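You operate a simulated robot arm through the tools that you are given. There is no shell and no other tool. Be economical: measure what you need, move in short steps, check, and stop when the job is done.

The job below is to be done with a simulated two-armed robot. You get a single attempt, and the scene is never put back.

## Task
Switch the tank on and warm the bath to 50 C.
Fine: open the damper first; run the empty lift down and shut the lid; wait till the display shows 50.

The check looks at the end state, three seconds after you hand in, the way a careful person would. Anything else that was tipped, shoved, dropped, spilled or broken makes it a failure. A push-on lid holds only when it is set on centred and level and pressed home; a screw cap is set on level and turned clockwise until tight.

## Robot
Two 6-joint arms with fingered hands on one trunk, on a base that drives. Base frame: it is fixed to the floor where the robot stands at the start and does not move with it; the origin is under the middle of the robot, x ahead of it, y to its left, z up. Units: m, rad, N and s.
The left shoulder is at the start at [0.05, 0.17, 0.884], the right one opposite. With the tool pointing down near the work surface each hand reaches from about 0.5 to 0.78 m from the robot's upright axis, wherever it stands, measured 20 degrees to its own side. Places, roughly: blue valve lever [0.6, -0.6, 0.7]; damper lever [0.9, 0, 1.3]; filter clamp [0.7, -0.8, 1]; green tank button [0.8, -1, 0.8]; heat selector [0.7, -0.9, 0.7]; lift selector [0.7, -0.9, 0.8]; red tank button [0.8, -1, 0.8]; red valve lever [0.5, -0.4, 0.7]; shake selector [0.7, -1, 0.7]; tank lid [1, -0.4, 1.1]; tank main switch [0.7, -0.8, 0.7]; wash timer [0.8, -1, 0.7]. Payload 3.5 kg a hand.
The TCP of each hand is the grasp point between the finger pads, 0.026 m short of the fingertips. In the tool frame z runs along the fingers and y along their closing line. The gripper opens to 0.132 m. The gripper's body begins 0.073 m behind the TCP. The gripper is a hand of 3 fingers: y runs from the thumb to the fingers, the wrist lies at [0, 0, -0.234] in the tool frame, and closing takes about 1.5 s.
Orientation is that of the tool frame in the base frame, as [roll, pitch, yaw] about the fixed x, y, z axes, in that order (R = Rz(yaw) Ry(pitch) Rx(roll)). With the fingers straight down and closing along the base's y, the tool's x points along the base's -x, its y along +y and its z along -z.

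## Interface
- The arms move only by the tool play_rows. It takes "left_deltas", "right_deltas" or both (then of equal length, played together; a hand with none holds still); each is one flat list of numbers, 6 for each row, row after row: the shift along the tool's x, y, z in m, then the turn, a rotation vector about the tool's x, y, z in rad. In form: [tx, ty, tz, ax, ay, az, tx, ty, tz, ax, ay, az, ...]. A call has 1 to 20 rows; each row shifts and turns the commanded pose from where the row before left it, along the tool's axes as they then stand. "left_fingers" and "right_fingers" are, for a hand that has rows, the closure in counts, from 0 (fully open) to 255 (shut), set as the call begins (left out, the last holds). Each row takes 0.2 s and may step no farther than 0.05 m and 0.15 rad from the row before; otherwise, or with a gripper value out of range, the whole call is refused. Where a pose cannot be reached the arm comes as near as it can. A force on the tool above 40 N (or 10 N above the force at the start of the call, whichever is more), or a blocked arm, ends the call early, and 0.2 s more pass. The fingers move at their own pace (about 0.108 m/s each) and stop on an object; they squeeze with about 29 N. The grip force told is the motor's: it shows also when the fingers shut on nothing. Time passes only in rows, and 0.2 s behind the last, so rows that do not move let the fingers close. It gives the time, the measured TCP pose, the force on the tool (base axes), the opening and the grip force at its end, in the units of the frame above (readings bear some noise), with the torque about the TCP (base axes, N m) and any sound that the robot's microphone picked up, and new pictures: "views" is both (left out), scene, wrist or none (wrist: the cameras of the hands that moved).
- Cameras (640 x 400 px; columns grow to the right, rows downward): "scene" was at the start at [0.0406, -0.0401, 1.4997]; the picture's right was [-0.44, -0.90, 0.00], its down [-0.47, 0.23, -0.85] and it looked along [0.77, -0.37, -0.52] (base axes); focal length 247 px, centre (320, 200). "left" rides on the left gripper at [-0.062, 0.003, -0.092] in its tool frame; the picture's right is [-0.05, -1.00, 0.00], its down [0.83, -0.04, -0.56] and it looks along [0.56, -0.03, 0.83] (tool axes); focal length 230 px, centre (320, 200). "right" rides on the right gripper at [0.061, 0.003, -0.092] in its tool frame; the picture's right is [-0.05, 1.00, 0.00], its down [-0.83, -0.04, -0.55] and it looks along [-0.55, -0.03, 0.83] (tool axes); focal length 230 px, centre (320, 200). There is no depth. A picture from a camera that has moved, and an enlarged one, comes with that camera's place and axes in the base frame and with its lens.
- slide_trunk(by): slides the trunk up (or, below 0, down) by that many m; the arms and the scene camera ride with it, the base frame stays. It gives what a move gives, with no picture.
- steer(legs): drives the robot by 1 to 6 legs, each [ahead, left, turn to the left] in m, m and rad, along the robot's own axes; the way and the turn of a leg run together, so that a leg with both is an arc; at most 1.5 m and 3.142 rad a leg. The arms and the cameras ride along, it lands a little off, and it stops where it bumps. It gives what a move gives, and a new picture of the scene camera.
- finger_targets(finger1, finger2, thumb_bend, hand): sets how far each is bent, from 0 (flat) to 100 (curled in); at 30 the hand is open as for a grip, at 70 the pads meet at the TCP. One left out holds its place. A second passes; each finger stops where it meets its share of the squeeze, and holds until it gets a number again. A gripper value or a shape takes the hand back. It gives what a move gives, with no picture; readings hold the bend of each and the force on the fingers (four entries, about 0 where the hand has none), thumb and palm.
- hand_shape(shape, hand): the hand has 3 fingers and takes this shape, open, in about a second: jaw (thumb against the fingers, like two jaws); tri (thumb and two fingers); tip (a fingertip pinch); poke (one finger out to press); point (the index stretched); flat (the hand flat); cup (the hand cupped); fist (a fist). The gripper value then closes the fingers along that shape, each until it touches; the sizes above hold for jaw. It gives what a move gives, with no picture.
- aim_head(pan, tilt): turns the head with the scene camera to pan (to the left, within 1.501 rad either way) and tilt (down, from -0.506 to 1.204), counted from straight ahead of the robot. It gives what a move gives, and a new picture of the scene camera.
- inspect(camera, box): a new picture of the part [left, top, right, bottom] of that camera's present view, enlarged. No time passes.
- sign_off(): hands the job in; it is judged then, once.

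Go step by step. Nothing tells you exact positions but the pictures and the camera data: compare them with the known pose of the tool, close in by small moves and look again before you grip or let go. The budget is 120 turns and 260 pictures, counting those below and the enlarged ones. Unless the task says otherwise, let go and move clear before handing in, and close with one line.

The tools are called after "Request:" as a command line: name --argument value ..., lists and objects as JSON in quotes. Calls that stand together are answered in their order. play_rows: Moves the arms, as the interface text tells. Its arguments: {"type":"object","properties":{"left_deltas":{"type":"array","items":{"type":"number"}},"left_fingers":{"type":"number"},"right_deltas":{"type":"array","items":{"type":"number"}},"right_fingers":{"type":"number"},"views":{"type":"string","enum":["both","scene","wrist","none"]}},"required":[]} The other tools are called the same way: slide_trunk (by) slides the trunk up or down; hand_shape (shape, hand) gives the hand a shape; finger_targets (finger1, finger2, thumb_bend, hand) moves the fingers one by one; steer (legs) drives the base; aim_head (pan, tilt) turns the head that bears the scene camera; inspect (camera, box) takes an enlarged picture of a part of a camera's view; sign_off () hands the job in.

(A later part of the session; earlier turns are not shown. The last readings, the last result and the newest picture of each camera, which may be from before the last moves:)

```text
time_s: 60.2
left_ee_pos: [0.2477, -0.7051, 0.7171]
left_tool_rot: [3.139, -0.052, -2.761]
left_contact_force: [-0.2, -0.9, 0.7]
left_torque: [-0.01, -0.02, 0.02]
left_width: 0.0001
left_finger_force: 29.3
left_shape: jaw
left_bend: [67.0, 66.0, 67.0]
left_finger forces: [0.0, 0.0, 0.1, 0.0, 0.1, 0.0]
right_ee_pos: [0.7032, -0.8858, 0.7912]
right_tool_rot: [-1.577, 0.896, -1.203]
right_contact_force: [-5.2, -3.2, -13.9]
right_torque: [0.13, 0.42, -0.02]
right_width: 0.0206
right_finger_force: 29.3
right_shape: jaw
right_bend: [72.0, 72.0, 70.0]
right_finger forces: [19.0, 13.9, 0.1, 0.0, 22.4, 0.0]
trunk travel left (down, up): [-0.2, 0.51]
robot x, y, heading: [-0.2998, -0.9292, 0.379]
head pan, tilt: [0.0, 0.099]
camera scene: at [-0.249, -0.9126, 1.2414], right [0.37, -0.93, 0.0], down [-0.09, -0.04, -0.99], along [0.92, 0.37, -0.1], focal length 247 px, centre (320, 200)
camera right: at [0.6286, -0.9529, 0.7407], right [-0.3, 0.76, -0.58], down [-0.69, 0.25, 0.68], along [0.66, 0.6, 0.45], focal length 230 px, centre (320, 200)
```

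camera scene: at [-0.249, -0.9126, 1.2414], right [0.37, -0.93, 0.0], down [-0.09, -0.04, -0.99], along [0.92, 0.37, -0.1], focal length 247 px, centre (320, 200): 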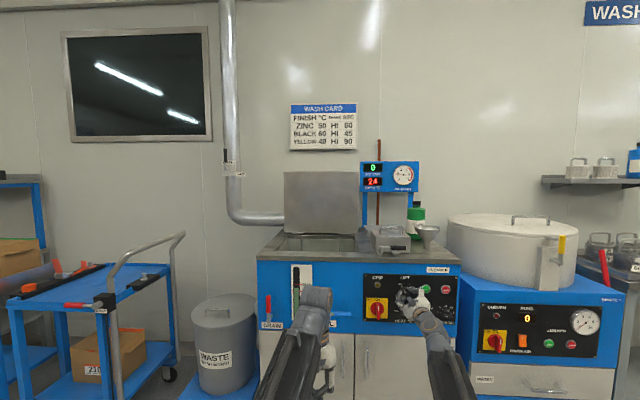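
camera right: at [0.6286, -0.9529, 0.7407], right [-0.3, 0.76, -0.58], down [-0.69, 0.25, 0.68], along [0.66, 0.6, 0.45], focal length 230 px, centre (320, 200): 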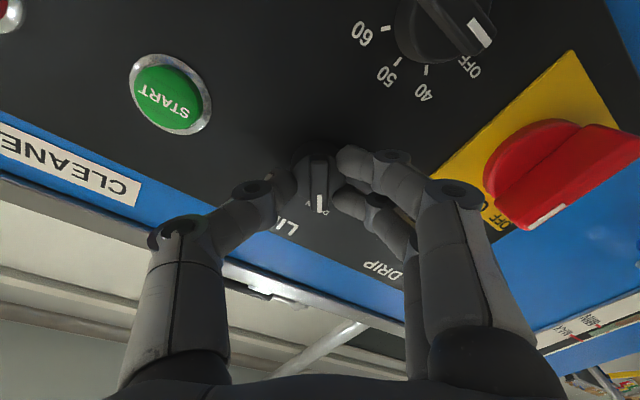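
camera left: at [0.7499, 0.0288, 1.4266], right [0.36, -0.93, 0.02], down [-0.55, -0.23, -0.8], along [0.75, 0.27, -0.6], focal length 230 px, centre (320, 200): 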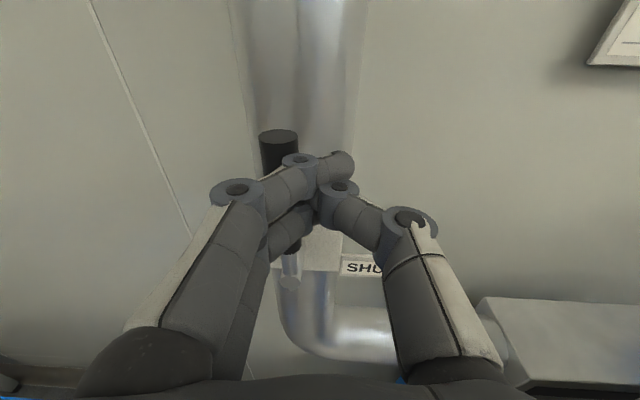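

The grid has sunk into the tank: the lift is down. I release, back out and check both.

Request:
play_rows --right_deltas '[0, 0, 0, 0, 0, 0, 0, 0, 0, 0, 0, 0, 0, 0, 0, 0, 0, 0, 0, 0, -0.02, 0, 0, 0, 0, 0, -0.03, 0, 0, 0, 0, 0, -0.03, 0, 0, 0, 0.03, 0, 0, 0, 0, 0, 0.03, 0, 0, 0, 0, 0]' --right_fingers 150 --views "none"

Request:
inspect --camera "scene" --box '[360, 260, 470, 330]'

Request:
inspect --camera "scene" --box '[250, 160, 440, 280]'

```text
time_s: 62.0
left_ee_pos: [0.2467, -0.7045, 0.7173]
left_tool_rot: [3.138, -0.052, -2.763]
left_contact_force: [0.7, 0.6, 0.3]
left_torque: [0.02, -0.01, -0.02]
left_width: 0.0001
left_finger_force: 28.9
left_shape: jaw
left_bend: [67.0, 66.0, 67.0]
left_finger forces: [0.1, 0.0, 0.0, 0.0, 0.0, 0.1]
right_ee_pos: [0.6418, -0.95, 0.7445]
right_tool_rot: [-1.576, 0.899, -1.207]
right_contact_force: [-0.1, -0.2, 1.5]
right_torque: [-0.02, 0.01, 0.02]
right_width: 0.0537
right_finger_force: 0.1
right_shape: jaw
right_bend: [73.0, 73.0, 70.0]
right_finger forces: [0.1, 0.0, 0.0, 0.0, 0.0, 0.1]
trunk travel left (down, up): [-0.2, 0.51]
robot x, y, heading: [-0.2962, -0.9315, 0.378]
head pan, tilt: [0.0, 0.099]
```

```text
5.71 times, centred on (415, 295) of scene
camera zoom: at [-0.2503, -0.9123, 1.2414], right [0.37, -0.93, 0.0], down [-0.09, -0.04, -1.0], along [0.92, 0.37, -0.1], focal length 1413 px, centre (-223, -343)
```

zoom: 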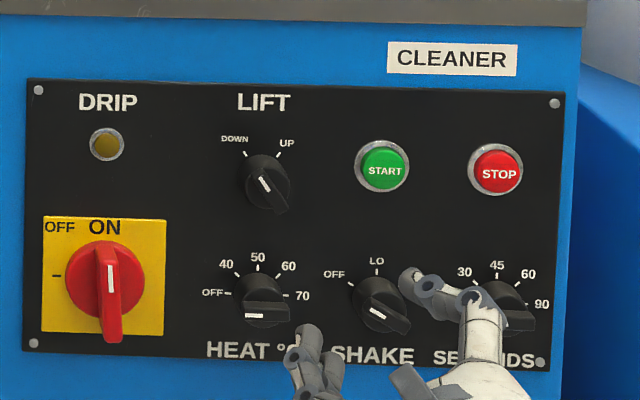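

```text
3.33 times, centred on (345, 220) of scene
camera zoom: at [-0.2503, -0.9123, 1.2414], right [0.37, -0.93, 0.0], down [-0.09, -0.04, -1.0], along [0.92, 0.37, -0.1], focal length 824 px, centre (237, 133)
```

zoom: 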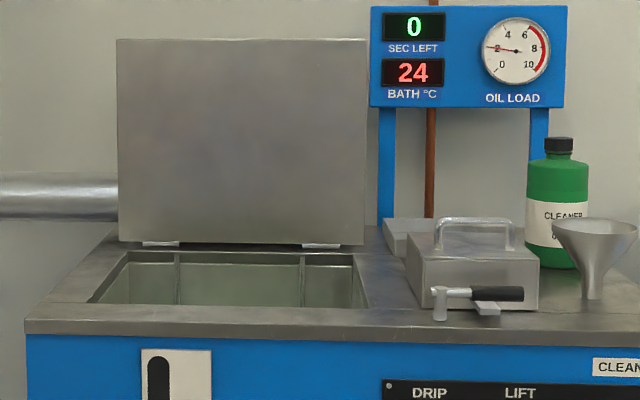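

Lift DOWN confirmed. Next the heat knob at about z 0.71, below the lift knob: I roll to close vertically and line up.

Request:
play_rows --right_deltas '[0, 0, 0, 0, 0, -0.1285, 0, 0, 0, 0, 0, -0.1285, 0, 0, 0, 0, 0, -0.1285, 0, 0, 0, 0, 0, -0.1285, 0, 0, 0, 0, 0, -0.1285, 0, 0, 0, 0, 0, -0.1285, 0, 0, 0, 0, 0, -0.1285, -0.019, 0.017, 0, 0, 0, 0, -0.02, 0.017, 0, 0, 0, 0]' --views "wrist"

Request:
inspect --camera "scene" --box '[360, 260, 470, 330]'

```text
time_s: 64.0
left_ee_pos: [0.2469, -0.7047, 0.7167]
left_tool_rot: [3.139, -0.051, -2.763]
left_contact_force: [0.1, -0.3, -0.3]
left_torque: [0.01, 0.01, 0.02]
left_width: 0.0
left_finger_force: 29.8
left_shape: jaw
left_bend: [67.0, 66.0, 67.0]
left_finger forces: [0.0, 0.1, 0.1, 0.0, 0.0, 0.0]
right_ee_pos: [0.6259, -0.9136, 0.7119]
right_tool_rot: [-1.575, -0.002, -1.202]
right_contact_force: [-0.6, 0.4, 0.5]
right_torque: [0.0, 0.02, 0.0]
right_width: 0.0539
right_finger_force: 0.0
right_shape: jaw
right_bend: [73.0, 73.0, 70.0]
right_finger forces: [0.1, 0.0, 0.1, 0.1, 0.0, 0.0]
trunk travel left (down, up): [-0.2, 0.51]
robot x, y, heading: [-0.3008, -0.9317, 0.378]
head pan, tilt: [0.0, 0.099]
camera right: at [0.5619, -1.0043, 0.7081], right [-0.02, 0.05, -1.0], down [-0.82, 0.57, 0.04], along [0.58, 0.82, 0.02], focal length 230 px, centre (320, 200)
```

right: 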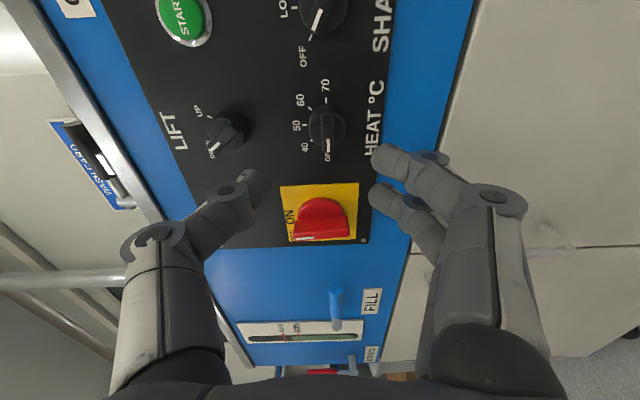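

```text
5.71 times, centred on (415, 295) of scene
camera zoom: at [-0.2502, -0.9125, 1.2414], right [0.37, -0.93, 0.0], down [-0.09, -0.04, -1.0], along [0.92, 0.37, -0.1], focal length 1413 px, centre (-223, -343)
```

zoom: 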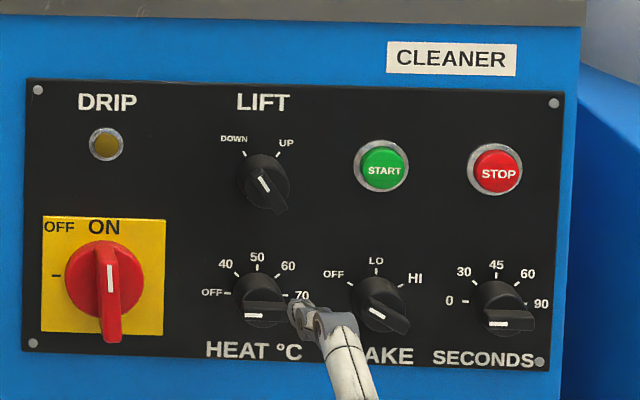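

Request:
play_rows --right_deltas '[0.005, 0.009, 0.02, 0, 0, 0, 0, 0, 0.03, 0, 0, 0]' --views "wrist"

```text
time_s: 64.6
left_ee_pos: [0.2469, -0.7037, 0.7176]
left_tool_rot: [3.139, -0.05, -2.763]
left_contact_force: [-0.5, -0.4, -0.4]
left_torque: [-0.01, 0.02, 0.0]
left_width: 0.0
left_finger_force: 29.4
left_shape: jaw
left_bend: [67.0, 66.0, 67.0]
left_finger forces: [0.0, 0.0, 0.0, 0.0, 0.0, 0.0]
right_ee_pos: [0.6756, -0.9003, 0.702]
right_tool_rot: [-1.574, -0.001, -1.201]
right_contact_force: [-0.6, -0.1, 0.4]
right_torque: [-0.05, -0.02, -0.01]
right_width: 0.0541
right_finger_force: 0.0
right_shape: jaw
right_bend: [73.0, 73.0, 70.0]
right_finger forces: [0.0, 0.1, 0.0, 0.0, 0.0, 0.0]
trunk travel left (down, up): [-0.2, 0.51]
robot x, y, heading: [-0.2953, -0.9302, 0.382]
head pan, tilt: [0.0, 0.099]
camera right: at [0.6112, -0.9915, 0.6985], right [-0.02, 0.05, -1.0], down [-0.82, 0.57, 0.04], along [0.57, 0.82, 0.03], focal length 230 px, centre (320, 200)
```

right: 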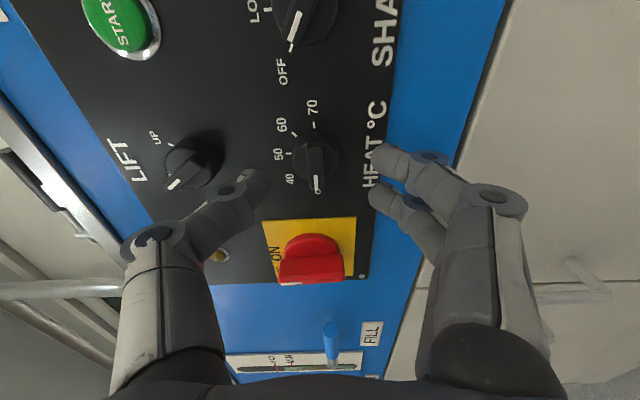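

Request:
play_rows --right_deltas '[0, -0.001, 0.016, 0, 0, 0, 0, 0, 0.016, 0, 0, 0]' --views "none"

Request:
play_rows --right_deltas '[0, 0, 0, 0, 0, 0, 0, 0, 0, 0, 0, 0, 0, 0, 0, 0, 0, 0, 0, 0, 0, 0, 0, 0, 0, 0, 0, 0, 0, 0]' --right_fingers 255 --views "wrist"

```text
time_s: 65.2
left_ee_pos: [0.247, -0.7046, 0.7164]
left_tool_rot: [3.137, -0.05, -2.763]
left_contact_force: [1.1, -0.2, -0.1]
left_torque: [-0.02, -0.05, -0.03]
left_width: 0.0002
left_finger_force: 28.9
left_shape: jaw
left_bend: [67.0, 66.0, 67.0]
left_finger forces: [0.0, 0.0, 0.1, 0.0, 0.1, 0.1]
right_ee_pos: [0.7053, -0.8887, 0.7032]
right_tool_rot: [-1.575, 0.0, -1.201]
right_contact_force: [-0.6, -0.5, 0.9]
right_torque: [-0.01, -0.02, 0.01]
right_width: 0.0541
right_finger_force: 0.0
right_shape: jaw
right_bend: [73.0, 73.0, 70.0]
right_finger forces: [0.0, 0.0, 0.0, 0.0, 0.0, 0.0]
trunk travel left (down, up): [-0.2, 0.51]
robot x, y, heading: [-0.2972, -0.9303, 0.376]
head pan, tilt: [0.0, 0.099]
```

```text
time_s: 66.4
left_ee_pos: [0.2463, -0.7037, 0.717]
left_tool_rot: [3.14, -0.051, -2.761]
left_contact_force: [0.3, 0.9, -0.6]
left_torque: [-0.01, -0.02, 0.02]
left_width: 0.0
left_finger_force: 29.2
left_shape: jaw
left_bend: [67.0, 66.0, 67.0]
left_finger forces: [0.0, 0.1, 0.0, 0.0, 0.0, 0.0]
right_ee_pos: [0.7053, -0.8876, 0.7022]
right_tool_rot: [-1.572, 0.001, -1.199]
right_contact_force: [3.8, 0.4, 1.8]
right_torque: [0.1, 0.01, -0.02]
right_width: 0.0207
right_finger_force: 29.7
right_shape: jaw
right_bend: [72.0, 72.0, 70.0]
right_finger forces: [12.2, 13.2, 0.1, 0.0, 26.0, 0.1]
trunk travel left (down, up): [-0.2, 0.51]
robot x, y, heading: [-0.3007, -0.9313, 0.38]
head pan, tilt: [0.0, 0.099]
camera right: at [0.6407, -0.9795, 0.6993], right [-0.02, 0.05, -1.0], down [-0.82, 0.57, 0.04], along [0.57, 0.82, 0.03], focal length 230 px, centre (320, 200)
```

right: 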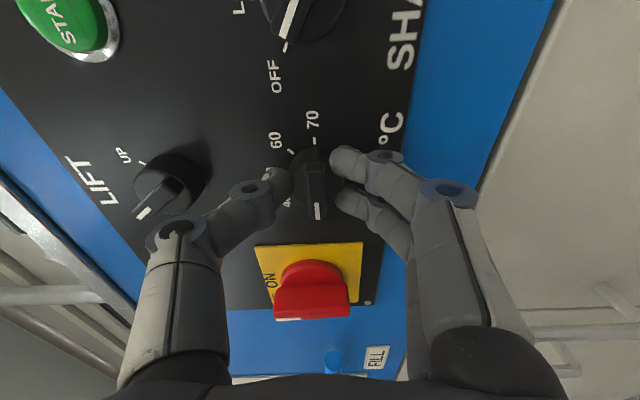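

Gripped. I turn clockwise a quarter turn toward 50.

Request:
play_rows --right_deltas '[0, 0, 0, 0, 0, 0.1, 0, 0, 0, 0, 0, 0.1, 0, 0, 0, 0, 0, 0.1, 0, 0, 0, 0, 0, 0.1, 0, 0, 0, 0, 0, 0.1, 0, 0, 0, 0, 0, 0.1, 0, 0, 0, 0, 0, 0.1, 0, 0, 0, 0, 0, 0.1, 0, 0, 0, 0, 0, 0.1, 0, 0, 0, 0, 0, 0.1, 0, 0, 0, 0, 0, 0.1, 0, 0, 0, 0, 0, 0.1, 0, 0, 0, 0, 0, 0.1, 0, 0, 0, 0, 0, 0.1, 0, 0, 0, 0, 0, 0.1, 0, 0, 0, 0, 0, 0.1]' --views "wrist"

```text
time_s: 69.8
left_ee_pos: [0.2453, -0.7046, 0.7174]
left_tool_rot: [3.138, -0.05, -2.763]
left_contact_force: [0.1, 0.7, 1.4]
left_torque: [0.01, 0.02, 0.03]
left_width: 0.0001
left_finger_force: 28.9
left_shape: jaw
left_bend: [67.0, 66.0, 67.0]
left_finger forces: [0.1, 0.0, 0.0, 0.0, 0.1, 0.0]
right_ee_pos: [0.7046, -0.8871, 0.7037]
right_tool_rot: [1.689, 1.541, 2.059]
right_contact_force: [-0.4, 7.7, 1.2]
right_torque: [-0.03, -0.09, 0.1]
right_width: 0.02
right_finger_force: 29.7
right_shape: jaw
right_bend: [71.0, 72.0, 70.0]
right_finger forces: [15.8, 16.8, 0.0, 0.0, 23.4, 0.0]
trunk travel left (down, up): [-0.2, 0.51]
robot x, y, heading: [-0.297, -0.9338, 0.379]
head pan, tilt: [0.0, 0.099]
camera right: at [0.6157, -0.9158, 0.6413], right [-0.36, 0.93, 0.08], down [-0.49, -0.26, 0.83], along [0.79, 0.26, 0.55], focal length 230 px, centre (320, 200)
```

right: 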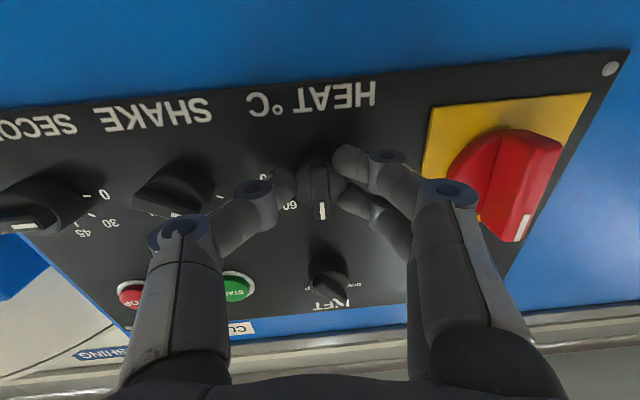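

It points straight up at 50. I release, back out and check the dial and display.

Request:
play_rows --right_deltas '[0, 0, 0, 0, 0, 0, 0, 0, 0, 0, 0, 0, 0, 0, 0, 0, 0, 0, 0, 0, -0.02, 0, 0, 0, 0, 0, -0.03, 0, 0, 0, 0, 0, -0.03, 0, 0, 0, 0, 0, -0.03, 0, 0, 0]' --right_fingers 150 --views "wrist"

Request:
inspect --camera "scene" --box '[360, 260, 470, 330]'

Request:
inspect --camera "scene" --box '[250, 160, 440, 280]'

```text
time_s: 71.4
left_ee_pos: [0.2477, -0.7041, 0.7167]
left_tool_rot: [3.139, -0.049, -2.763]
left_contact_force: [-0.1, -0.1, -0.1]
left_torque: [0.0, -0.04, -0.01]
left_width: 0.0
left_finger_force: 29.6
left_shape: jaw
left_bend: [67.0, 66.0, 67.0]
left_finger forces: [0.1, 0.1, 0.0, 0.0, 0.0, 0.0]
right_ee_pos: [0.6026, -0.9268, 0.7025]
right_tool_rot: [1.705, 1.543, 2.076]
right_contact_force: [-0.1, -0.2, -0.1]
right_torque: [-0.02, 0.01, 0.01]
right_width: 0.0539
right_finger_force: 0.2
right_shape: jaw
right_bend: [73.0, 73.0, 70.0]
right_finger forces: [0.1, 0.1, 0.0, 0.1, 0.0, 0.0]
trunk travel left (down, up): [-0.2, 0.51]
robot x, y, heading: [-0.3012, -0.9272, 0.382]
head pan, tilt: [0.0, 0.099]
camera right: at [0.5134, -0.9575, 0.6411], right [-0.36, 0.93, 0.08], down [-0.49, -0.26, 0.83], along [0.79, 0.26, 0.55], focal length 230 px, centre (320, 200)
```

right: 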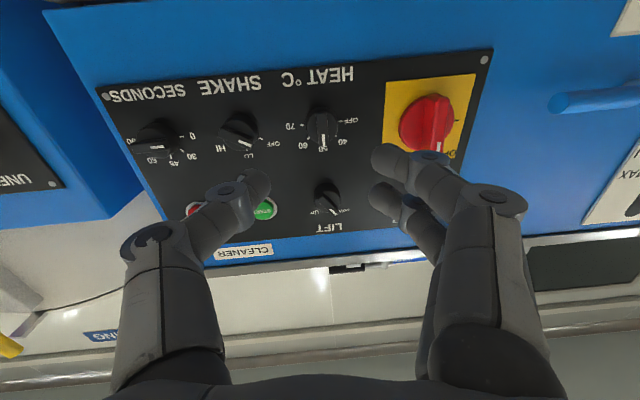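

```text
5.71 times, centred on (415, 295) of scene
camera zoom: at [-0.2501, -0.9124, 1.2414], right [0.37, -0.93, 0.0], down [-0.09, -0.04, -0.99], along [0.92, 0.37, -0.1], focal length 1413 px, centre (-223, -343)
```

zoom: 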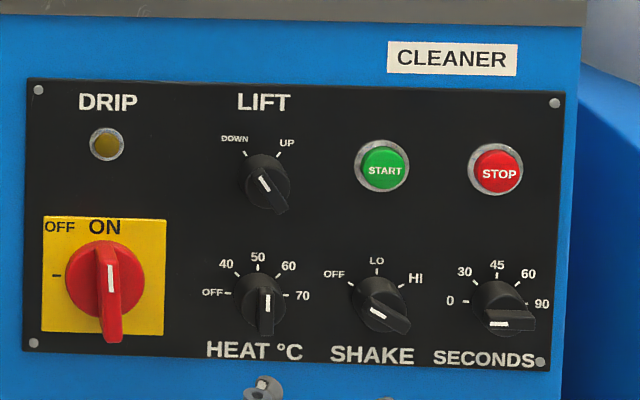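

```text
3.33 times, centred on (345, 220) of scene
camera zoom: at [-0.2501, -0.9124, 1.2414], right [0.37, -0.93, 0.0], down [-0.09, -0.04, -0.99], along [0.92, 0.37, -0.1], focal length 824 px, centre (237, 133)
```

zoom: 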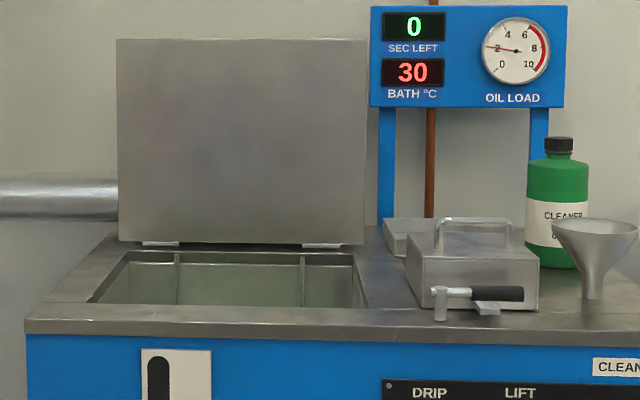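

Heating has begun: 30 °C, dial on 50, lift DOWN. Next is the lid, whose hinge I put at depth 0.73 from the base along the tank's normal, z 0.94, with its top edge at z 1.27. I raise the trunk and tuck the right arm first.

Request:
slide_trunk --by 0.5

Request:
play_rows --right_deltas '[0, 0, 0, 0, 0.1428, 0, 0, 0, 0, 0, 0.1428, 0, 0, 0, 0, 0, 0.1428, 0, 0, 0, 0, 0, 0.1428, 0, 0, 0, 0, 0, 0.1428, 0, 0, 0, 0, 0, 0.1428, 0, 0, 0, 0, 0, 0.1428, 0, 0, 0, 0, 0, 0.1428, 0, 0, 0, 0, 0, 0.1428, 0, 0, 0, 0, 0, 0.1428, 0, 0, 0, 0, 0, 0.1428, 0, 0.045, -0.02, 0, 0, 0, 0, 0.045, -0.02, 0, 0, 0, 0, 0.045, -0.02, 0, 0, 0, 0, 0.045, -0.02, 0, 0, 0, 0, 0.045, -0.02, 0, 0, 0, 0, 0.045, -0.02, 0, 0, 0, 0, 0.045, -0.02, 0, 0, 0, 0, 0.045, -0.02, 0, 0, 0, 0]' --views "scene"

```text
refused: 0.5 is not a number from -0.4 to 0.4
```

```text
time_s: 75.4
left_ee_pos: [0.2465, -0.7046, 0.7165]
left_tool_rot: [3.139, -0.052, -2.763]
left_contact_force: [-0.6, 0.4, 0.2]
left_torque: [-0.01, 0.06, -0.01]
left_width: 0.0
left_finger_force: 28.8
left_shape: jaw
left_bend: [67.0, 66.0, 67.0]
left_finger forces: [0.1, 0.0, 0.0, 0.1, 0.0, 0.0]
right_ee_pos: [0.2679, -1.2747, 0.5469]
right_tool_rot: [2.943, 0.258, -2.743]
right_contact_force: [-0.4, 0.0, 0.3]
right_torque: [-0.02, -0.01, 0.02]
right_width: 0.054
right_finger_force: 0.1
right_shape: jaw
right_bend: [73.0, 73.0, 70.0]
right_finger forces: [0.0, 0.0, 0.0, 0.1, 0.1, 0.0]
right hand out of reach, approached as far as the arm can: row 5, 6, 7, 8, 9, 10, 11
trunk travel left (down, up): [-0.2, 0.51]
robot x, y, heading: [-0.2967, -0.9286, 0.381]
head pan, tilt: [0.0, 0.099]
camera scene: at [-0.2501, -0.9122, 1.2414], right [0.37, -0.93, 0.0], down [-0.09, -0.04, -0.99], along [0.92, 0.37, -0.1], focal length 247 px, centre (320, 200)
```

scene: 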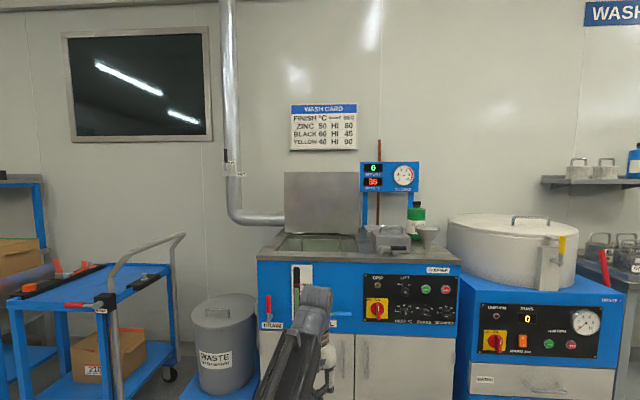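

I raise the trunk fully, then point the left hand forward and 30° down.

Request:
slide_trunk --by 0.4

Request:
slide_trunk --by 0.1

Request:
play_rows --left_deltas '[-0.03, 0.012, 0, 0, -0.131, 0, -0.0297, 0.012, 0.0039, 0, -0.131, 0, -0.029, 0.012, 0.0078, 0, -0.131, 0, -0.0277, 0.012, 0.0115, 0, -0.131, 0, -0.026, 0.012, 0.015, 0, -0.131, 0, -0.0238, 0.012, 0.0183, 0, -0.131, 0, -0.0212, 0.012, 0.0212, 0, -0.131, 0, -0.0183, 0.012, 0.0238, 0, -0.131, 0]' --left_fingers 60 --views "none"

Request:
play_rows --left_deltas '[0, 0, 0, 0, 0, 0.1428, 0, 0, 0, 0, 0, 0.1428, 0, 0, 0, 0, 0, 0.1428, 0, 0, 0, 0, 0, 0.1428, 0, 0, 0, 0, 0, 0.1428, 0, 0, 0, 0, 0, 0.1428, 0, 0, 0, 0, 0, 0.1428, 0, 0, 0, 0, 0, 0.1428, 0, 0, 0, 0, 0, 0.1428, 0, 0, 0, 0, 0, 0.1428, 0, 0, 0, 0, 0, 0.1428]' --views "both"

```text
time_s: 79.3
left_ee_pos: [0.2462, -0.7047, 1.1171]
left_tool_rot: [3.138, -0.051, -2.762]
left_contact_force: [-0.2, -0.2, -0.7]
left_torque: [0.02, 0.0, 0.0]
left_width: 0.0
left_finger_force: 29.8
left_shape: jaw
left_bend: [67.0, 66.0, 67.0]
left_finger forces: [0.0, 0.0, 0.0, 0.1, 0.1, 0.0]
right_ee_pos: [0.2672, -1.276, 0.9472]
right_tool_rot: [2.945, 0.257, -2.744]
right_contact_force: [-0.4, 0.0, -0.2]
right_torque: [-0.01, 0.01, 0.02]
right_width: 0.0539
right_finger_force: 0.0
right_shape: jaw
right_bend: [73.0, 73.0, 70.0]
right_finger forces: [0.1, 0.1, 0.0, 0.0, 0.0, 0.1]
trunk travel left (down, up): [-0.6, 0.11]
robot x, y, heading: [-0.2996, -0.929, 0.377]
head pan, tilt: [0.0, 0.099]
```

```text
time_s: 80.6
left_ee_pos: [0.2465, -0.7044, 1.2175]
left_tool_rot: [3.137, -0.051, -2.762]
left_contact_force: [-0.6, -0.2, -0.4]
left_torque: [0.0, 0.02, -0.03]
left_width: 0.0001
left_finger_force: 29.1
left_shape: jaw
left_bend: [67.0, 66.0, 67.0]
left_finger forces: [0.1, 0.0, 0.1, 0.1, 0.0, 0.1]
right_ee_pos: [0.2665, -1.2741, 1.0477]
right_tool_rot: [2.945, 0.258, -2.742]
right_contact_force: [-0.1, -0.3, -0.2]
right_torque: [0.01, -0.02, 0.03]
right_width: 0.0539
right_finger_force: 0.0
right_shape: jaw
right_bend: [73.0, 73.0, 70.0]
right_finger forces: [0.1, 0.0, 0.1, 0.0, 0.1, 0.0]
trunk travel left (down, up): [-0.7, 0.01]
robot x, y, heading: [-0.3002, -0.933, 0.379]
head pan, tilt: [0.0, 0.099]
```

```text
time_s: 82.4
left_ee_pos: [0.4344, -0.5261, 1.2058]
left_tool_rot: [3.136, 1.001, -2.77]
left_contact_force: [-0.5, 0.2, 0.7]
left_torque: [-0.02, 0.0, -0.01]
left_width: 0.1005
left_finger_force: 0.0
left_shape: jaw
left_bend: [63.0, 63.0, 59.0]
left_finger forces: [0.0, 0.0, 0.1, 0.1, 0.1, 0.0]
right_ee_pos: [0.2672, -1.2738, 1.048]
right_tool_rot: [2.944, 0.259, -2.744]
right_contact_force: [0.0, 0.2, 0.5]
right_torque: [-0.04, -0.02, -0.01]
right_width: 0.054
right_finger_force: 0.1
right_shape: jaw
right_bend: [73.0, 73.0, 70.0]
right_finger forces: [0.0, 0.0, 0.1, 0.0, 0.0, 0.1]
trunk travel left (down, up): [-0.7, 0.01]
robot x, y, heading: [-0.2975, -0.9327, 0.379]
head pan, tilt: [0.0, 0.099]
```

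```text
time_s: 84.8
left_ee_pos: [0.4335, -0.5273, 1.206]
left_tool_rot: [2.143, -0.006, 1.949]
left_contact_force: [-0.3, -0.3, -0.4]
left_torque: [0.03, 0.0, -0.03]
left_width: 0.1008
left_finger_force: 0.2
left_shape: jaw
left_bend: [63.0, 63.0, 59.0]
left_finger forces: [0.1, 0.1, 0.0, 0.0, 0.0, 0.1]
right_ee_pos: [0.2668, -1.2746, 1.0477]
right_tool_rot: [2.946, 0.259, -2.744]
right_contact_force: [0.7, -0.1, -0.4]
right_torque: [-0.03, -0.02, 0.0]
right_width: 0.054
right_finger_force: 0.0
right_shape: jaw
right_bend: [73.0, 73.0, 70.0]
right_finger forces: [0.0, 0.1, 0.0, 0.0, 0.0, 0.0]
trunk travel left (down, up): [-0.7, 0.01]
robot x, y, heading: [-0.3003, -0.9279, 0.381]
head pan, tilt: [0.0, 0.099]
camera scene: at [-0.2501, -0.9125, 1.7414], right [0.37, -0.93, 0.0], down [-0.09, -0.04, -1.0], along [0.92, 0.37, -0.1], focal length 247 px, centre (320, 200)
camera left: at [0.3862, -0.6125, 1.2577], right [-0.49, -0.24, -0.84], down [-0.76, 0.59, 0.27], along [0.43, 0.77, -0.47], focal length 230 px, centre (320, 200)
```

scene: 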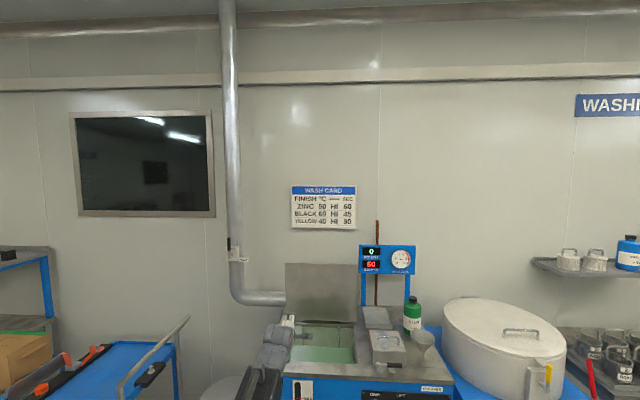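
left: 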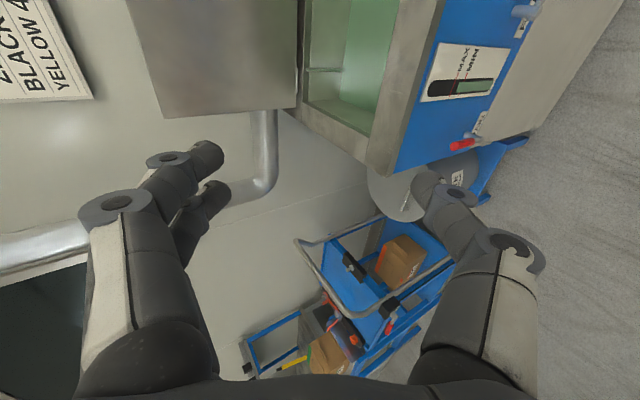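

The left hand holds a good straddling pose. The display seems to be near 50 already. I pitch the left hand to 45°, pull it back and up, tuck the right hand further, and check the display.

Request:
play_rows --left_deltas '[0, 0, 0, 0.105, 0, 0, 0, 0, 0, 0.105, 0, 0, 0, 0, -0.035, 0, 0, 0, 0, 0, -0.035, 0, 0, 0, 0, 0, -0.035, 0, 0, 0, 0, 0, -0.035, 0, 0, 0]' --right_deltas '[0, 0.03, -0.03, 0, 0, 0, 0, 0.03, -0.03, 0, 0, 0, 0, 0.03, -0.03, 0, 0, 0, 0, 0.03, -0.03, 0, 0, 0, 0, 0.03, 0, 0, 0, 0, 0, 0, 0, 0, 0, 0]' --left_fingers 115 --views "none"

Request:
inspect --camera "scene" --box '[250, 230, 440, 350]'

```text
time_s: 86.2
left_ee_pos: [0.3407, -0.5644, 1.3041]
left_tool_rot: [2.352, -0.003, 1.948]
left_contact_force: [-0.2, -0.1, -0.4]
left_torque: [-0.03, -0.01, 0.03]
left_width: 0.073
left_finger_force: 0.0
left_shape: jaw
left_bend: [72.0, 72.0, 70.0]
left_finger forces: [0.0, 0.1, 0.1, 0.0, 0.0, 0.0]
right_ee_pos: [0.184, -1.1747, 1.1893]
right_tool_rot: [2.945, 0.259, -2.743]
right_contact_force: [1.3, 0.3, 0.0]
right_torque: [-0.03, 0.0, 0.0]
right_width: 0.0539
right_finger_force: 0.1
right_shape: jaw
right_bend: [73.0, 73.0, 70.0]
right_finger forces: [0.0, 0.0, 0.0, 0.0, 0.0, 0.0]
trunk travel left (down, up): [-0.7, 0.01]
robot x, y, heading: [-0.2994, -0.9276, 0.379]
head pan, tilt: [0.0, 0.099]
```

```text
3.33 times, centred on (345, 290) of scene
camera zoom: at [-0.2505, -0.9128, 1.7414], right [0.37, -0.93, 0.0], down [-0.09, -0.04, -1.0], along [0.92, 0.37, -0.1], focal length 824 px, centre (237, -100)
```

zoom: 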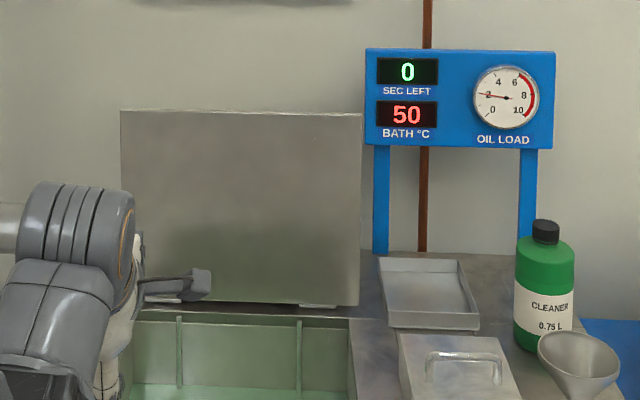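

The bath already shows 50 °C. Now the lid: I drive forward toward the tank in two stages.

Request:
steer --legs '[[0.42, -0.03, 0]]'

Request:
aim_head --pan 0.2 --tilt 0.65

```text
time_s: 88.8
left_ee_pos: [0.744, -0.4394, 1.3041]
left_tool_rot: [2.354, -0.004, 1.946]
left_contact_force: [-0.7, 0.1, -0.3]
left_torque: [-0.04, 0.01, 0.0]
left_width: 0.073
left_finger_force: 0.1
left_shape: jaw
left_bend: [72.0, 72.0, 70.0]
left_finger forces: [0.1, 0.0, 0.1, 0.0, 0.0, 0.0]
right_ee_pos: [0.5849, -1.0491, 1.1892]
right_tool_rot: [2.942, 0.259, -2.746]
right_contact_force: [-0.2, 0.1, 0.2]
right_torque: [-0.01, 0.02, 0.0]
right_width: 0.0538
right_finger_force: 0.0
right_shape: jaw
right_bend: [73.0, 73.0, 70.0]
right_finger forces: [0.1, 0.0, 0.0, 0.1, 0.1, 0.0]
trunk travel left (down, up): [-0.7, 0.01]
robot x, y, heading: [0.1011, -0.8041, 0.375]
head pan, tilt: [0.0, 0.099]
camera scene: at [0.1518, -0.7854, 1.7413], right [0.37, -0.93, 0.0], down [-0.09, -0.04, -0.99], along [0.93, 0.37, -0.1], focal length 247 px, centre (320, 200)
```

scene: 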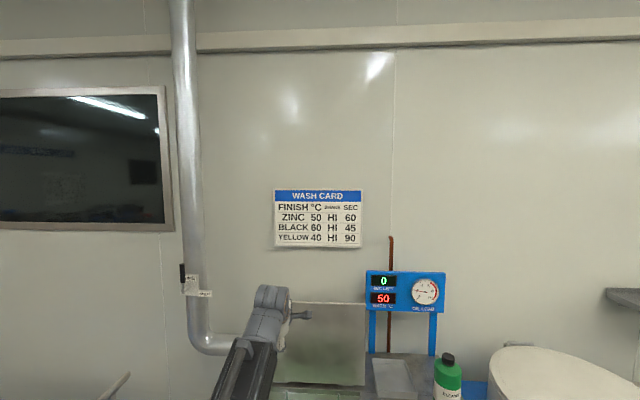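

```text
time_s: 89.7
left_ee_pos: [0.7437, -0.4388, 1.3035]
left_tool_rot: [2.354, -0.004, 1.945]
left_contact_force: [0.6, -0.2, 0.3]
left_torque: [0.03, 0.01, 0.0]
left_width: 0.0727
left_finger_force: 0.1
left_shape: jaw
left_bend: [72.0, 72.0, 70.0]
left_finger forces: [0.0, 0.1, 0.1, 0.0, 0.1, 0.0]
right_ee_pos: [0.5849, -1.0498, 1.1892]
right_tool_rot: [2.944, 0.259, -2.746]
right_contact_force: [-0.2, -0.4, 0.1]
right_torque: [0.0, 0.0, 0.01]
right_width: 0.0539
right_finger_force: 0.0
right_shape: jaw
right_bend: [73.0, 73.0, 70.0]
right_finger forces: [0.0, 0.0, 0.0, 0.1, 0.0, 0.0]
trunk travel left (down, up): [-0.7, 0.01]
robot x, y, heading: [0.1032, -0.8016, 0.374]
head pan, tilt: [0.201, 0.649]
camera scene: at [0.1379, -0.7722, 1.691], right [0.55, -0.84, 0.0], down [-0.51, -0.33, -0.8], along [0.67, 0.44, -0.6], focal length 247 px, centre (320, 200)
```

scene: 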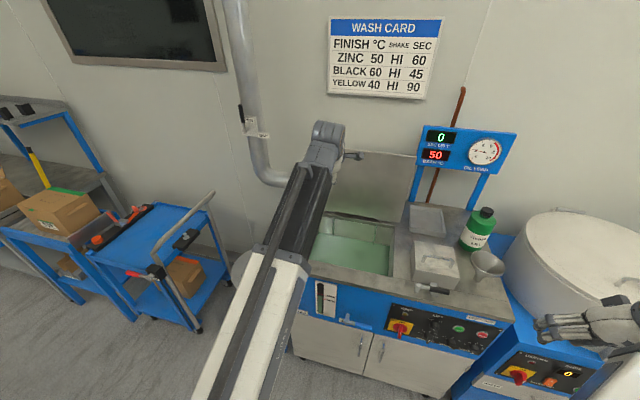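

Request:
steer --legs '[[0.1, 0, 0]]'

Request:
inspect --camera "left" --box '[0, 0, 640, 400]'

```text
time_s: 90.9
left_ee_pos: [0.8367, -0.4022, 1.3023]
left_tool_rot: [2.356, -0.003, 1.946]
left_contact_force: [-0.7, -0.5, -0.9]
left_torque: [0.03, 0.01, -0.03]
left_width: 0.0728
left_finger_force: 0.1
left_shape: jaw
left_bend: [72.0, 72.0, 70.0]
left_finger forces: [0.0, 0.0, 0.0, 0.0, 0.0, 0.0]
right_ee_pos: [0.679, -1.0125, 1.1892]
right_tool_rot: [2.944, 0.259, -2.745]
right_contact_force: [-0.2, -0.4, 0.8]
right_torque: [-0.01, 0.03, -0.03]
right_width: 0.0539
right_finger_force: 0.1
right_shape: jaw
right_bend: [73.0, 73.0, 70.0]
right_finger forces: [0.0, 0.0, 0.0, 0.1, 0.0, 0.0]
trunk travel left (down, up): [-0.7, 0.01]
robot x, y, heading: [0.1946, -0.7627, 0.378]
head pan, tilt: [0.201, 0.649]
camera scene: at [0.2328, -0.7346, 1.6909], right [0.55, -0.84, 0.0], down [-0.51, -0.33, -0.8], along [0.67, 0.43, -0.61], focal length 247 px, centre (320, 200)
```

scene: 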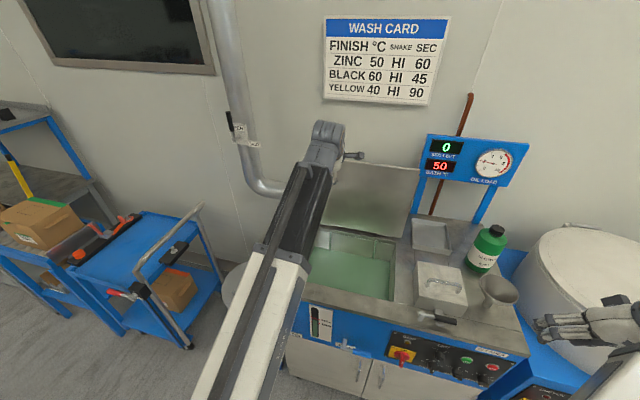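

```text
1.00 times, centred on (320, 200) of left (not enlarged: the box is as wide or as high as the picture)
camera zoom: at [0.8016, -0.482, 1.3702], right [-0.64, -0.31, -0.71], down [-0.7, 0.62, 0.36], along [0.32, 0.73, -0.61], focal length 230 px, centre (320, 200)
```

zoom: 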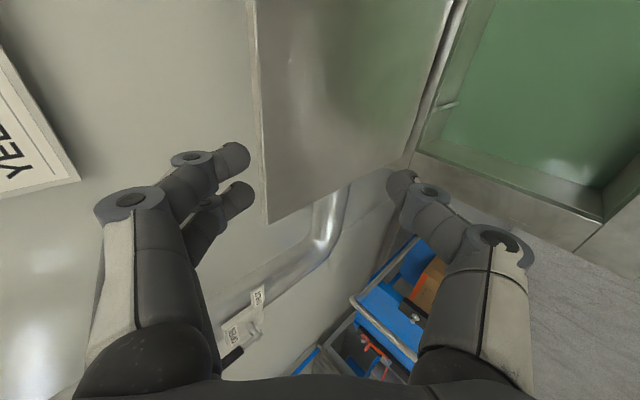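

The straddling view is good: the lid's top edge lies between fingers and thumb. I edge forward 3 cm and advance most of the way along the tool.

Request:
steer --legs '[[0.03, 0, 0]]'

Request:
play_rows --left_deltas '[0, 0.01, 0.02, 0, 0, 0, 0, 0, 0.025, 0, 0, 0, 0, 0, 0.02, 0, 0, 0]' --views "wrist"

```text
time_s: 91.7
left_ee_pos: [0.8664, -0.3892, 1.3027]
left_tool_rot: [2.355, -0.002, 1.948]
left_contact_force: [0.6, -0.7, 0.2]
left_torque: [0.01, -0.01, 0.0]
left_width: 0.073
left_finger_force: 0.1
left_shape: jaw
left_bend: [72.0, 72.0, 70.0]
left_finger forces: [0.1, 0.1, 0.1, 0.0, 0.0, 0.0]
right_ee_pos: [0.7081, -1.0002, 1.1904]
right_tool_rot: [2.945, 0.259, -2.745]
right_contact_force: [0.5, 0.2, 0.1]
right_torque: [0.01, 0.0, 0.01]
right_width: 0.0536
right_finger_force: 0.0
right_shape: jaw
right_bend: [73.0, 73.0, 70.0]
right_finger forces: [0.0, 0.0, 0.0, 0.0, 0.1, 0.0]
trunk travel left (down, up): [-0.7, 0.01]
robot x, y, heading: [0.2234, -0.7535, 0.376]
head pan, tilt: [0.201, 0.649]
camera scene: at [0.2613, -0.7233, 1.6908], right [0.55, -0.84, 0.0], down [-0.51, -0.33, -0.8], along [0.67, 0.43, -0.61], focal length 247 px, centre (320, 200)
```

scene: 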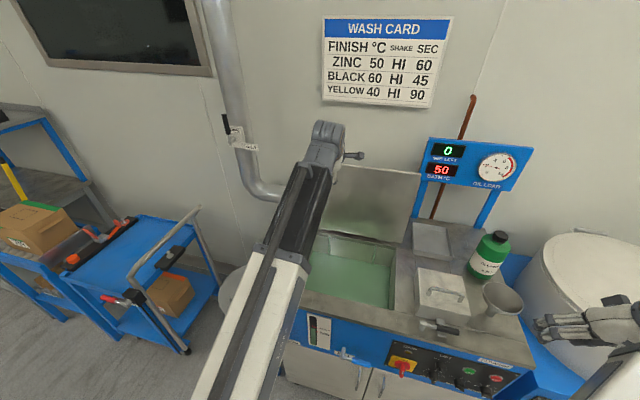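

```text
time_s: 92.5
left_ee_pos: [0.9141, -0.3696, 1.2649]
left_tool_rot: [2.355, -0.003, 1.949]
left_contact_force: [-1.0, -0.4, -0.1]
left_torque: [0.0, -0.01, 0.0]
left_width: 0.0731
left_finger_force: 0.0
left_shape: jaw
left_bend: [72.0, 72.0, 70.0]
left_finger forces: [0.0, 0.0, 0.0, 0.0, 0.0, 0.0]
right_ee_pos: [0.7069, -1.0003, 1.1898]
right_tool_rot: [2.944, 0.259, -2.746]
right_contact_force: [0.5, -0.3, -0.3]
right_torque: [0.0, -0.01, 0.01]
right_width: 0.0539
right_finger_force: 0.0
right_shape: jaw
right_bend: [73.0, 73.0, 70.0]
right_finger forces: [0.0, 0.1, 0.0, 0.1, 0.0, 0.0]
trunk travel left (down, up): [-0.7, 0.01]
robot x, y, heading: [0.2244, -0.7622, 0.374]
head pan, tilt: [0.201, 0.649]
camera left: at [0.8783, -0.4509, 1.3322], right [-0.64, -0.3, -0.71], down [-0.7, 0.62, 0.36], along [0.32, 0.73, -0.61], focal length 230 px, centre (320, 200)
```

left: 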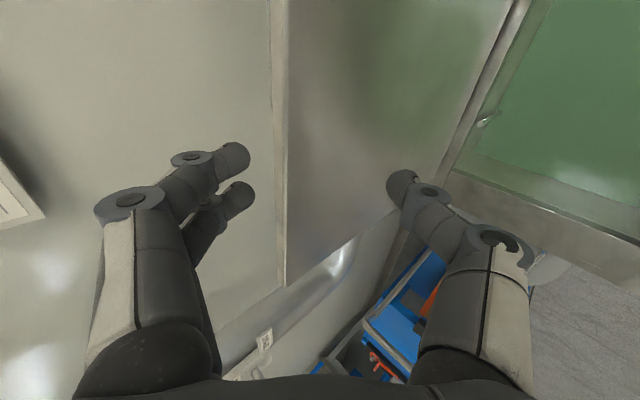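

The edge is well between the jaws. I advance 3 cm more, then start pulling it forward a bit to test how the hinge behaves.

Request:
play_rows --left_deltas '[0, 0, 0.015, 0, 0, 0, 0, 0, 0.013, 0, 0, 0]' --views "wrist"

```text
time_s: 93.1
left_ee_pos: [0.9313, -0.3638, 1.2455]
left_tool_rot: [2.353, -0.004, 1.947]
left_contact_force: [-0.3, 0.6, -0.2]
left_torque: [-0.03, -0.03, 0.01]
left_width: 0.0731
left_finger_force: 0.0
left_shape: jaw
left_bend: [72.0, 72.0, 70.0]
left_finger forces: [0.0, 0.0, 0.0, 0.1, 0.1, 0.0]
right_ee_pos: [0.706, -1.0006, 1.189]
right_tool_rot: [2.945, 0.26, -2.746]
right_contact_force: [0.5, 0.4, 0.2]
right_torque: [-0.02, -0.02, -0.01]
right_width: 0.0538
right_finger_force: 0.0
right_shape: jaw
right_bend: [73.0, 73.0, 70.0]
right_finger forces: [0.0, 0.1, 0.0, 0.0, 0.1, 0.0]
trunk travel left (down, up): [-0.7, 0.01]
robot x, y, heading: [0.2252, -0.7598, 0.376]
head pan, tilt: [0.201, 0.649]
camera left: at [0.8964, -0.4443, 1.3131], right [-0.64, -0.3, -0.71], down [-0.7, 0.62, 0.36], along [0.32, 0.73, -0.61], focal length 230 px, centre (320, 200)
```

left: 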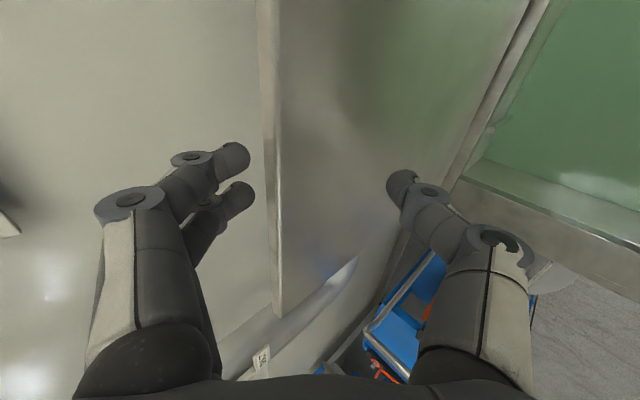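

Request:
play_rows --left_deltas '[0, -0.014, -0.014, 0, 0, 0, 0, -0.014, -0.014, 0, 0, 0, 0, -0.014, -0.014, 0, 0, 0, 0, -0.014, -0.014, 0, 0, 0]' --views "wrist"

```text
time_s: 94.1
left_ee_pos: [0.8574, -0.3917, 1.2444]
left_tool_rot: [2.355, -0.003, 1.946]
left_contact_force: [-1.1, -0.4, -0.4]
left_torque: [-0.03, -0.01, 0.0]
left_width: 0.0728
left_finger_force: 0.0
left_shape: jaw
left_bend: [72.0, 72.0, 70.0]
left_finger forces: [0.0, 0.1, 0.1, 0.0, 0.1, 0.0]
right_ee_pos: [0.7057, -1.0005, 1.1897]
right_tool_rot: [2.944, 0.259, -2.744]
right_contact_force: [-0.3, -0.1, 0.0]
right_torque: [-0.01, 0.0, 0.0]
right_width: 0.0541
right_finger_force: 0.0
right_shape: jaw
right_bend: [73.0, 73.0, 70.0]
right_finger forces: [0.0, 0.0, 0.0, 0.1, 0.1, 0.1]
trunk travel left (down, up): [-0.7, 0.01]
robot x, y, heading: [0.2218, -0.7576, 0.378]
head pan, tilt: [0.201, 0.649]
camera left: at [0.8215, -0.4739, 1.3118], right [-0.64, -0.31, -0.71], down [-0.7, 0.62, 0.36], along [0.32, 0.73, -0.61], focal length 230 px, centre (320, 200)
```

left: 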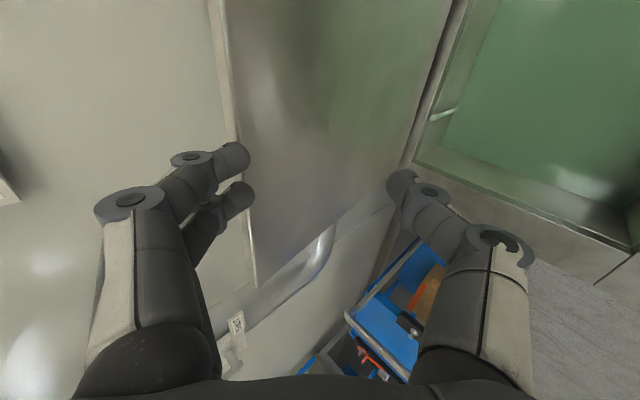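

The fingers slid over the edge instead of hooking. I lift out, pitch steeper with the jaw wider, and move 5 cm closer.

Request:
play_rows --left_deltas '[0, 0.021, -0.021, 0, 0, 0, 0, 0.021, -0.021, 0, 0, 0, 0, 0, 0, 0.0875, 0, 0, 0, 0, 0, 0.0875, 0, 0]' --left_fingers 90 --views "none"

Request:
steer --legs '[[0.05, 0, 0]]'

Request:
play_rows --left_deltas '[0, 0.016, 0.011, 0, 0, 0, 0, 0.016, 0.012, 0, 0, 0]' --views "wrist"

```text
time_s: 95.1
left_ee_pos: [0.8574, -0.3928, 1.3047]
left_tool_rot: [2.532, -0.005, 1.947]
left_contact_force: [-0.2, 0.0, -0.7]
left_torque: [0.0, 0.0, -0.03]
left_width: 0.0848
left_finger_force: 0.1
left_shape: jaw
left_bend: [70.0, 70.0, 68.0]
left_finger forces: [0.0, 0.0, 0.1, 0.0, 0.0, 0.0]
right_ee_pos: [0.7056, -1.0012, 1.1892]
right_tool_rot: [2.943, 0.261, -2.747]
right_contact_force: [0.7, -0.8, -0.4]
right_torque: [-0.01, 0.0, -0.03]
right_width: 0.0544
right_finger_force: 0.2
right_shape: jaw
right_bend: [73.0, 73.0, 70.0]
right_finger forces: [0.0, 0.0, 0.0, 0.1, 0.0, 0.1]
trunk travel left (down, up): [-0.7, 0.01]
robot x, y, heading: [0.2238, -0.7603, 0.377]
head pan, tilt: [0.201, 0.649]
```

```text
time_s: 96.0
left_ee_pos: [0.9059, -0.3719, 1.3041]
left_tool_rot: [2.532, -0.003, 1.949]
left_contact_force: [0.8, 0.5, -0.4]
left_torque: [-0.04, 0.0, 0.03]
left_width: 0.085
left_finger_force: 0.2
left_shape: jaw
left_bend: [70.0, 70.0, 68.0]
left_finger forces: [0.0, 0.1, 0.0, 0.0, 0.0, 0.0]
right_ee_pos: [0.7547, -0.9809, 1.1884]
right_tool_rot: [2.944, 0.258, -2.743]
right_contact_force: [0.5, 0.5, -0.1]
right_torque: [0.01, 0.03, 0.02]
right_width: 0.0538
right_finger_force: 0.1
right_shape: jaw
right_bend: [73.0, 73.0, 70.0]
right_finger forces: [0.1, 0.1, 0.1, 0.0, 0.0, 0.1]
trunk travel left (down, up): [-0.7, 0.01]
robot x, y, heading: [0.2682, -0.7394, 0.376]
head pan, tilt: [0.201, 0.649]
camera scene: at [0.3075, -0.7049, 1.6909], right [0.55, -0.84, 0.0], down [-0.51, -0.33, -0.8], along [0.67, 0.44, -0.61], focal length 247 px, centre (320, 200)
```

scene: 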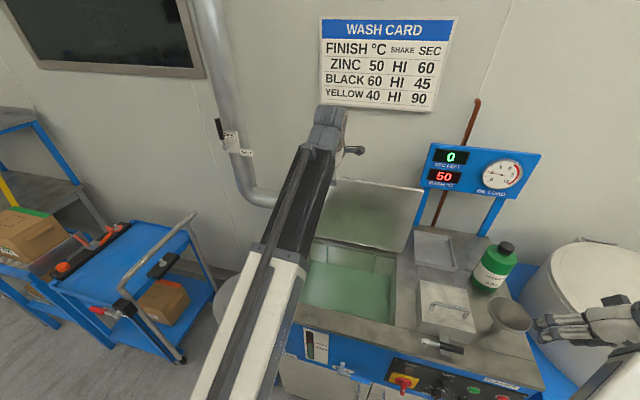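

```text
time_s: 96.7
left_ee_pos: [0.9422, -0.3606, 1.3047]
left_tool_rot: [2.53, -0.004, 1.947]
left_contact_force: [-1.5, -2.1, 3.0]
left_torque: [-0.11, 0.14, 0.03]
left_width: 0.0851
left_finger_force: 0.1
left_shape: jaw
left_bend: [70.0, 70.0, 68.0]
left_finger forces: [0.1, 0.0, 0.0, 0.0, 2.2, 0.0]
right_ee_pos: [0.7519, -0.9833, 1.19]
right_tool_rot: [2.944, 0.261, -2.742]
right_contact_force: [-0.5, 0.3, 0.6]
right_torque: [0.0, -0.01, 0.03]
right_width: 0.0541
right_finger_force: 0.0
right_shape: jaw
right_bend: [73.0, 73.0, 70.0]
right_finger forces: [0.0, 0.0, 0.1, 0.0, 0.0, 0.0]
trunk travel left (down, up): [-0.7, 0.01]
robot x, y, heading: [0.2686, -0.7361, 0.382]
head pan, tilt: [0.201, 0.649]
camera left: at [0.9172, -0.4362, 1.3818], right [-0.74, -0.35, -0.57], down [-0.63, 0.64, 0.43], along [0.22, 0.68, -0.7], focal length 230 px, centre (320, 200)
```

left: 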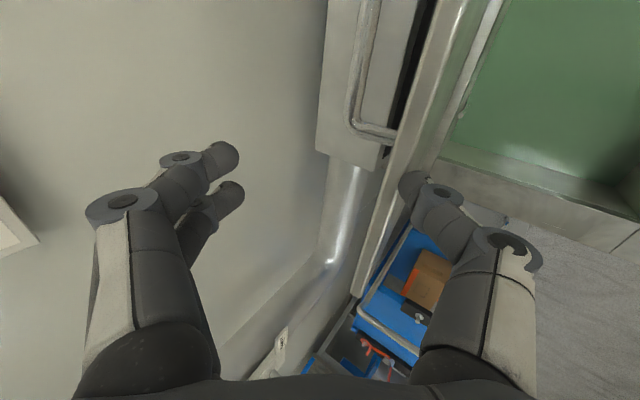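

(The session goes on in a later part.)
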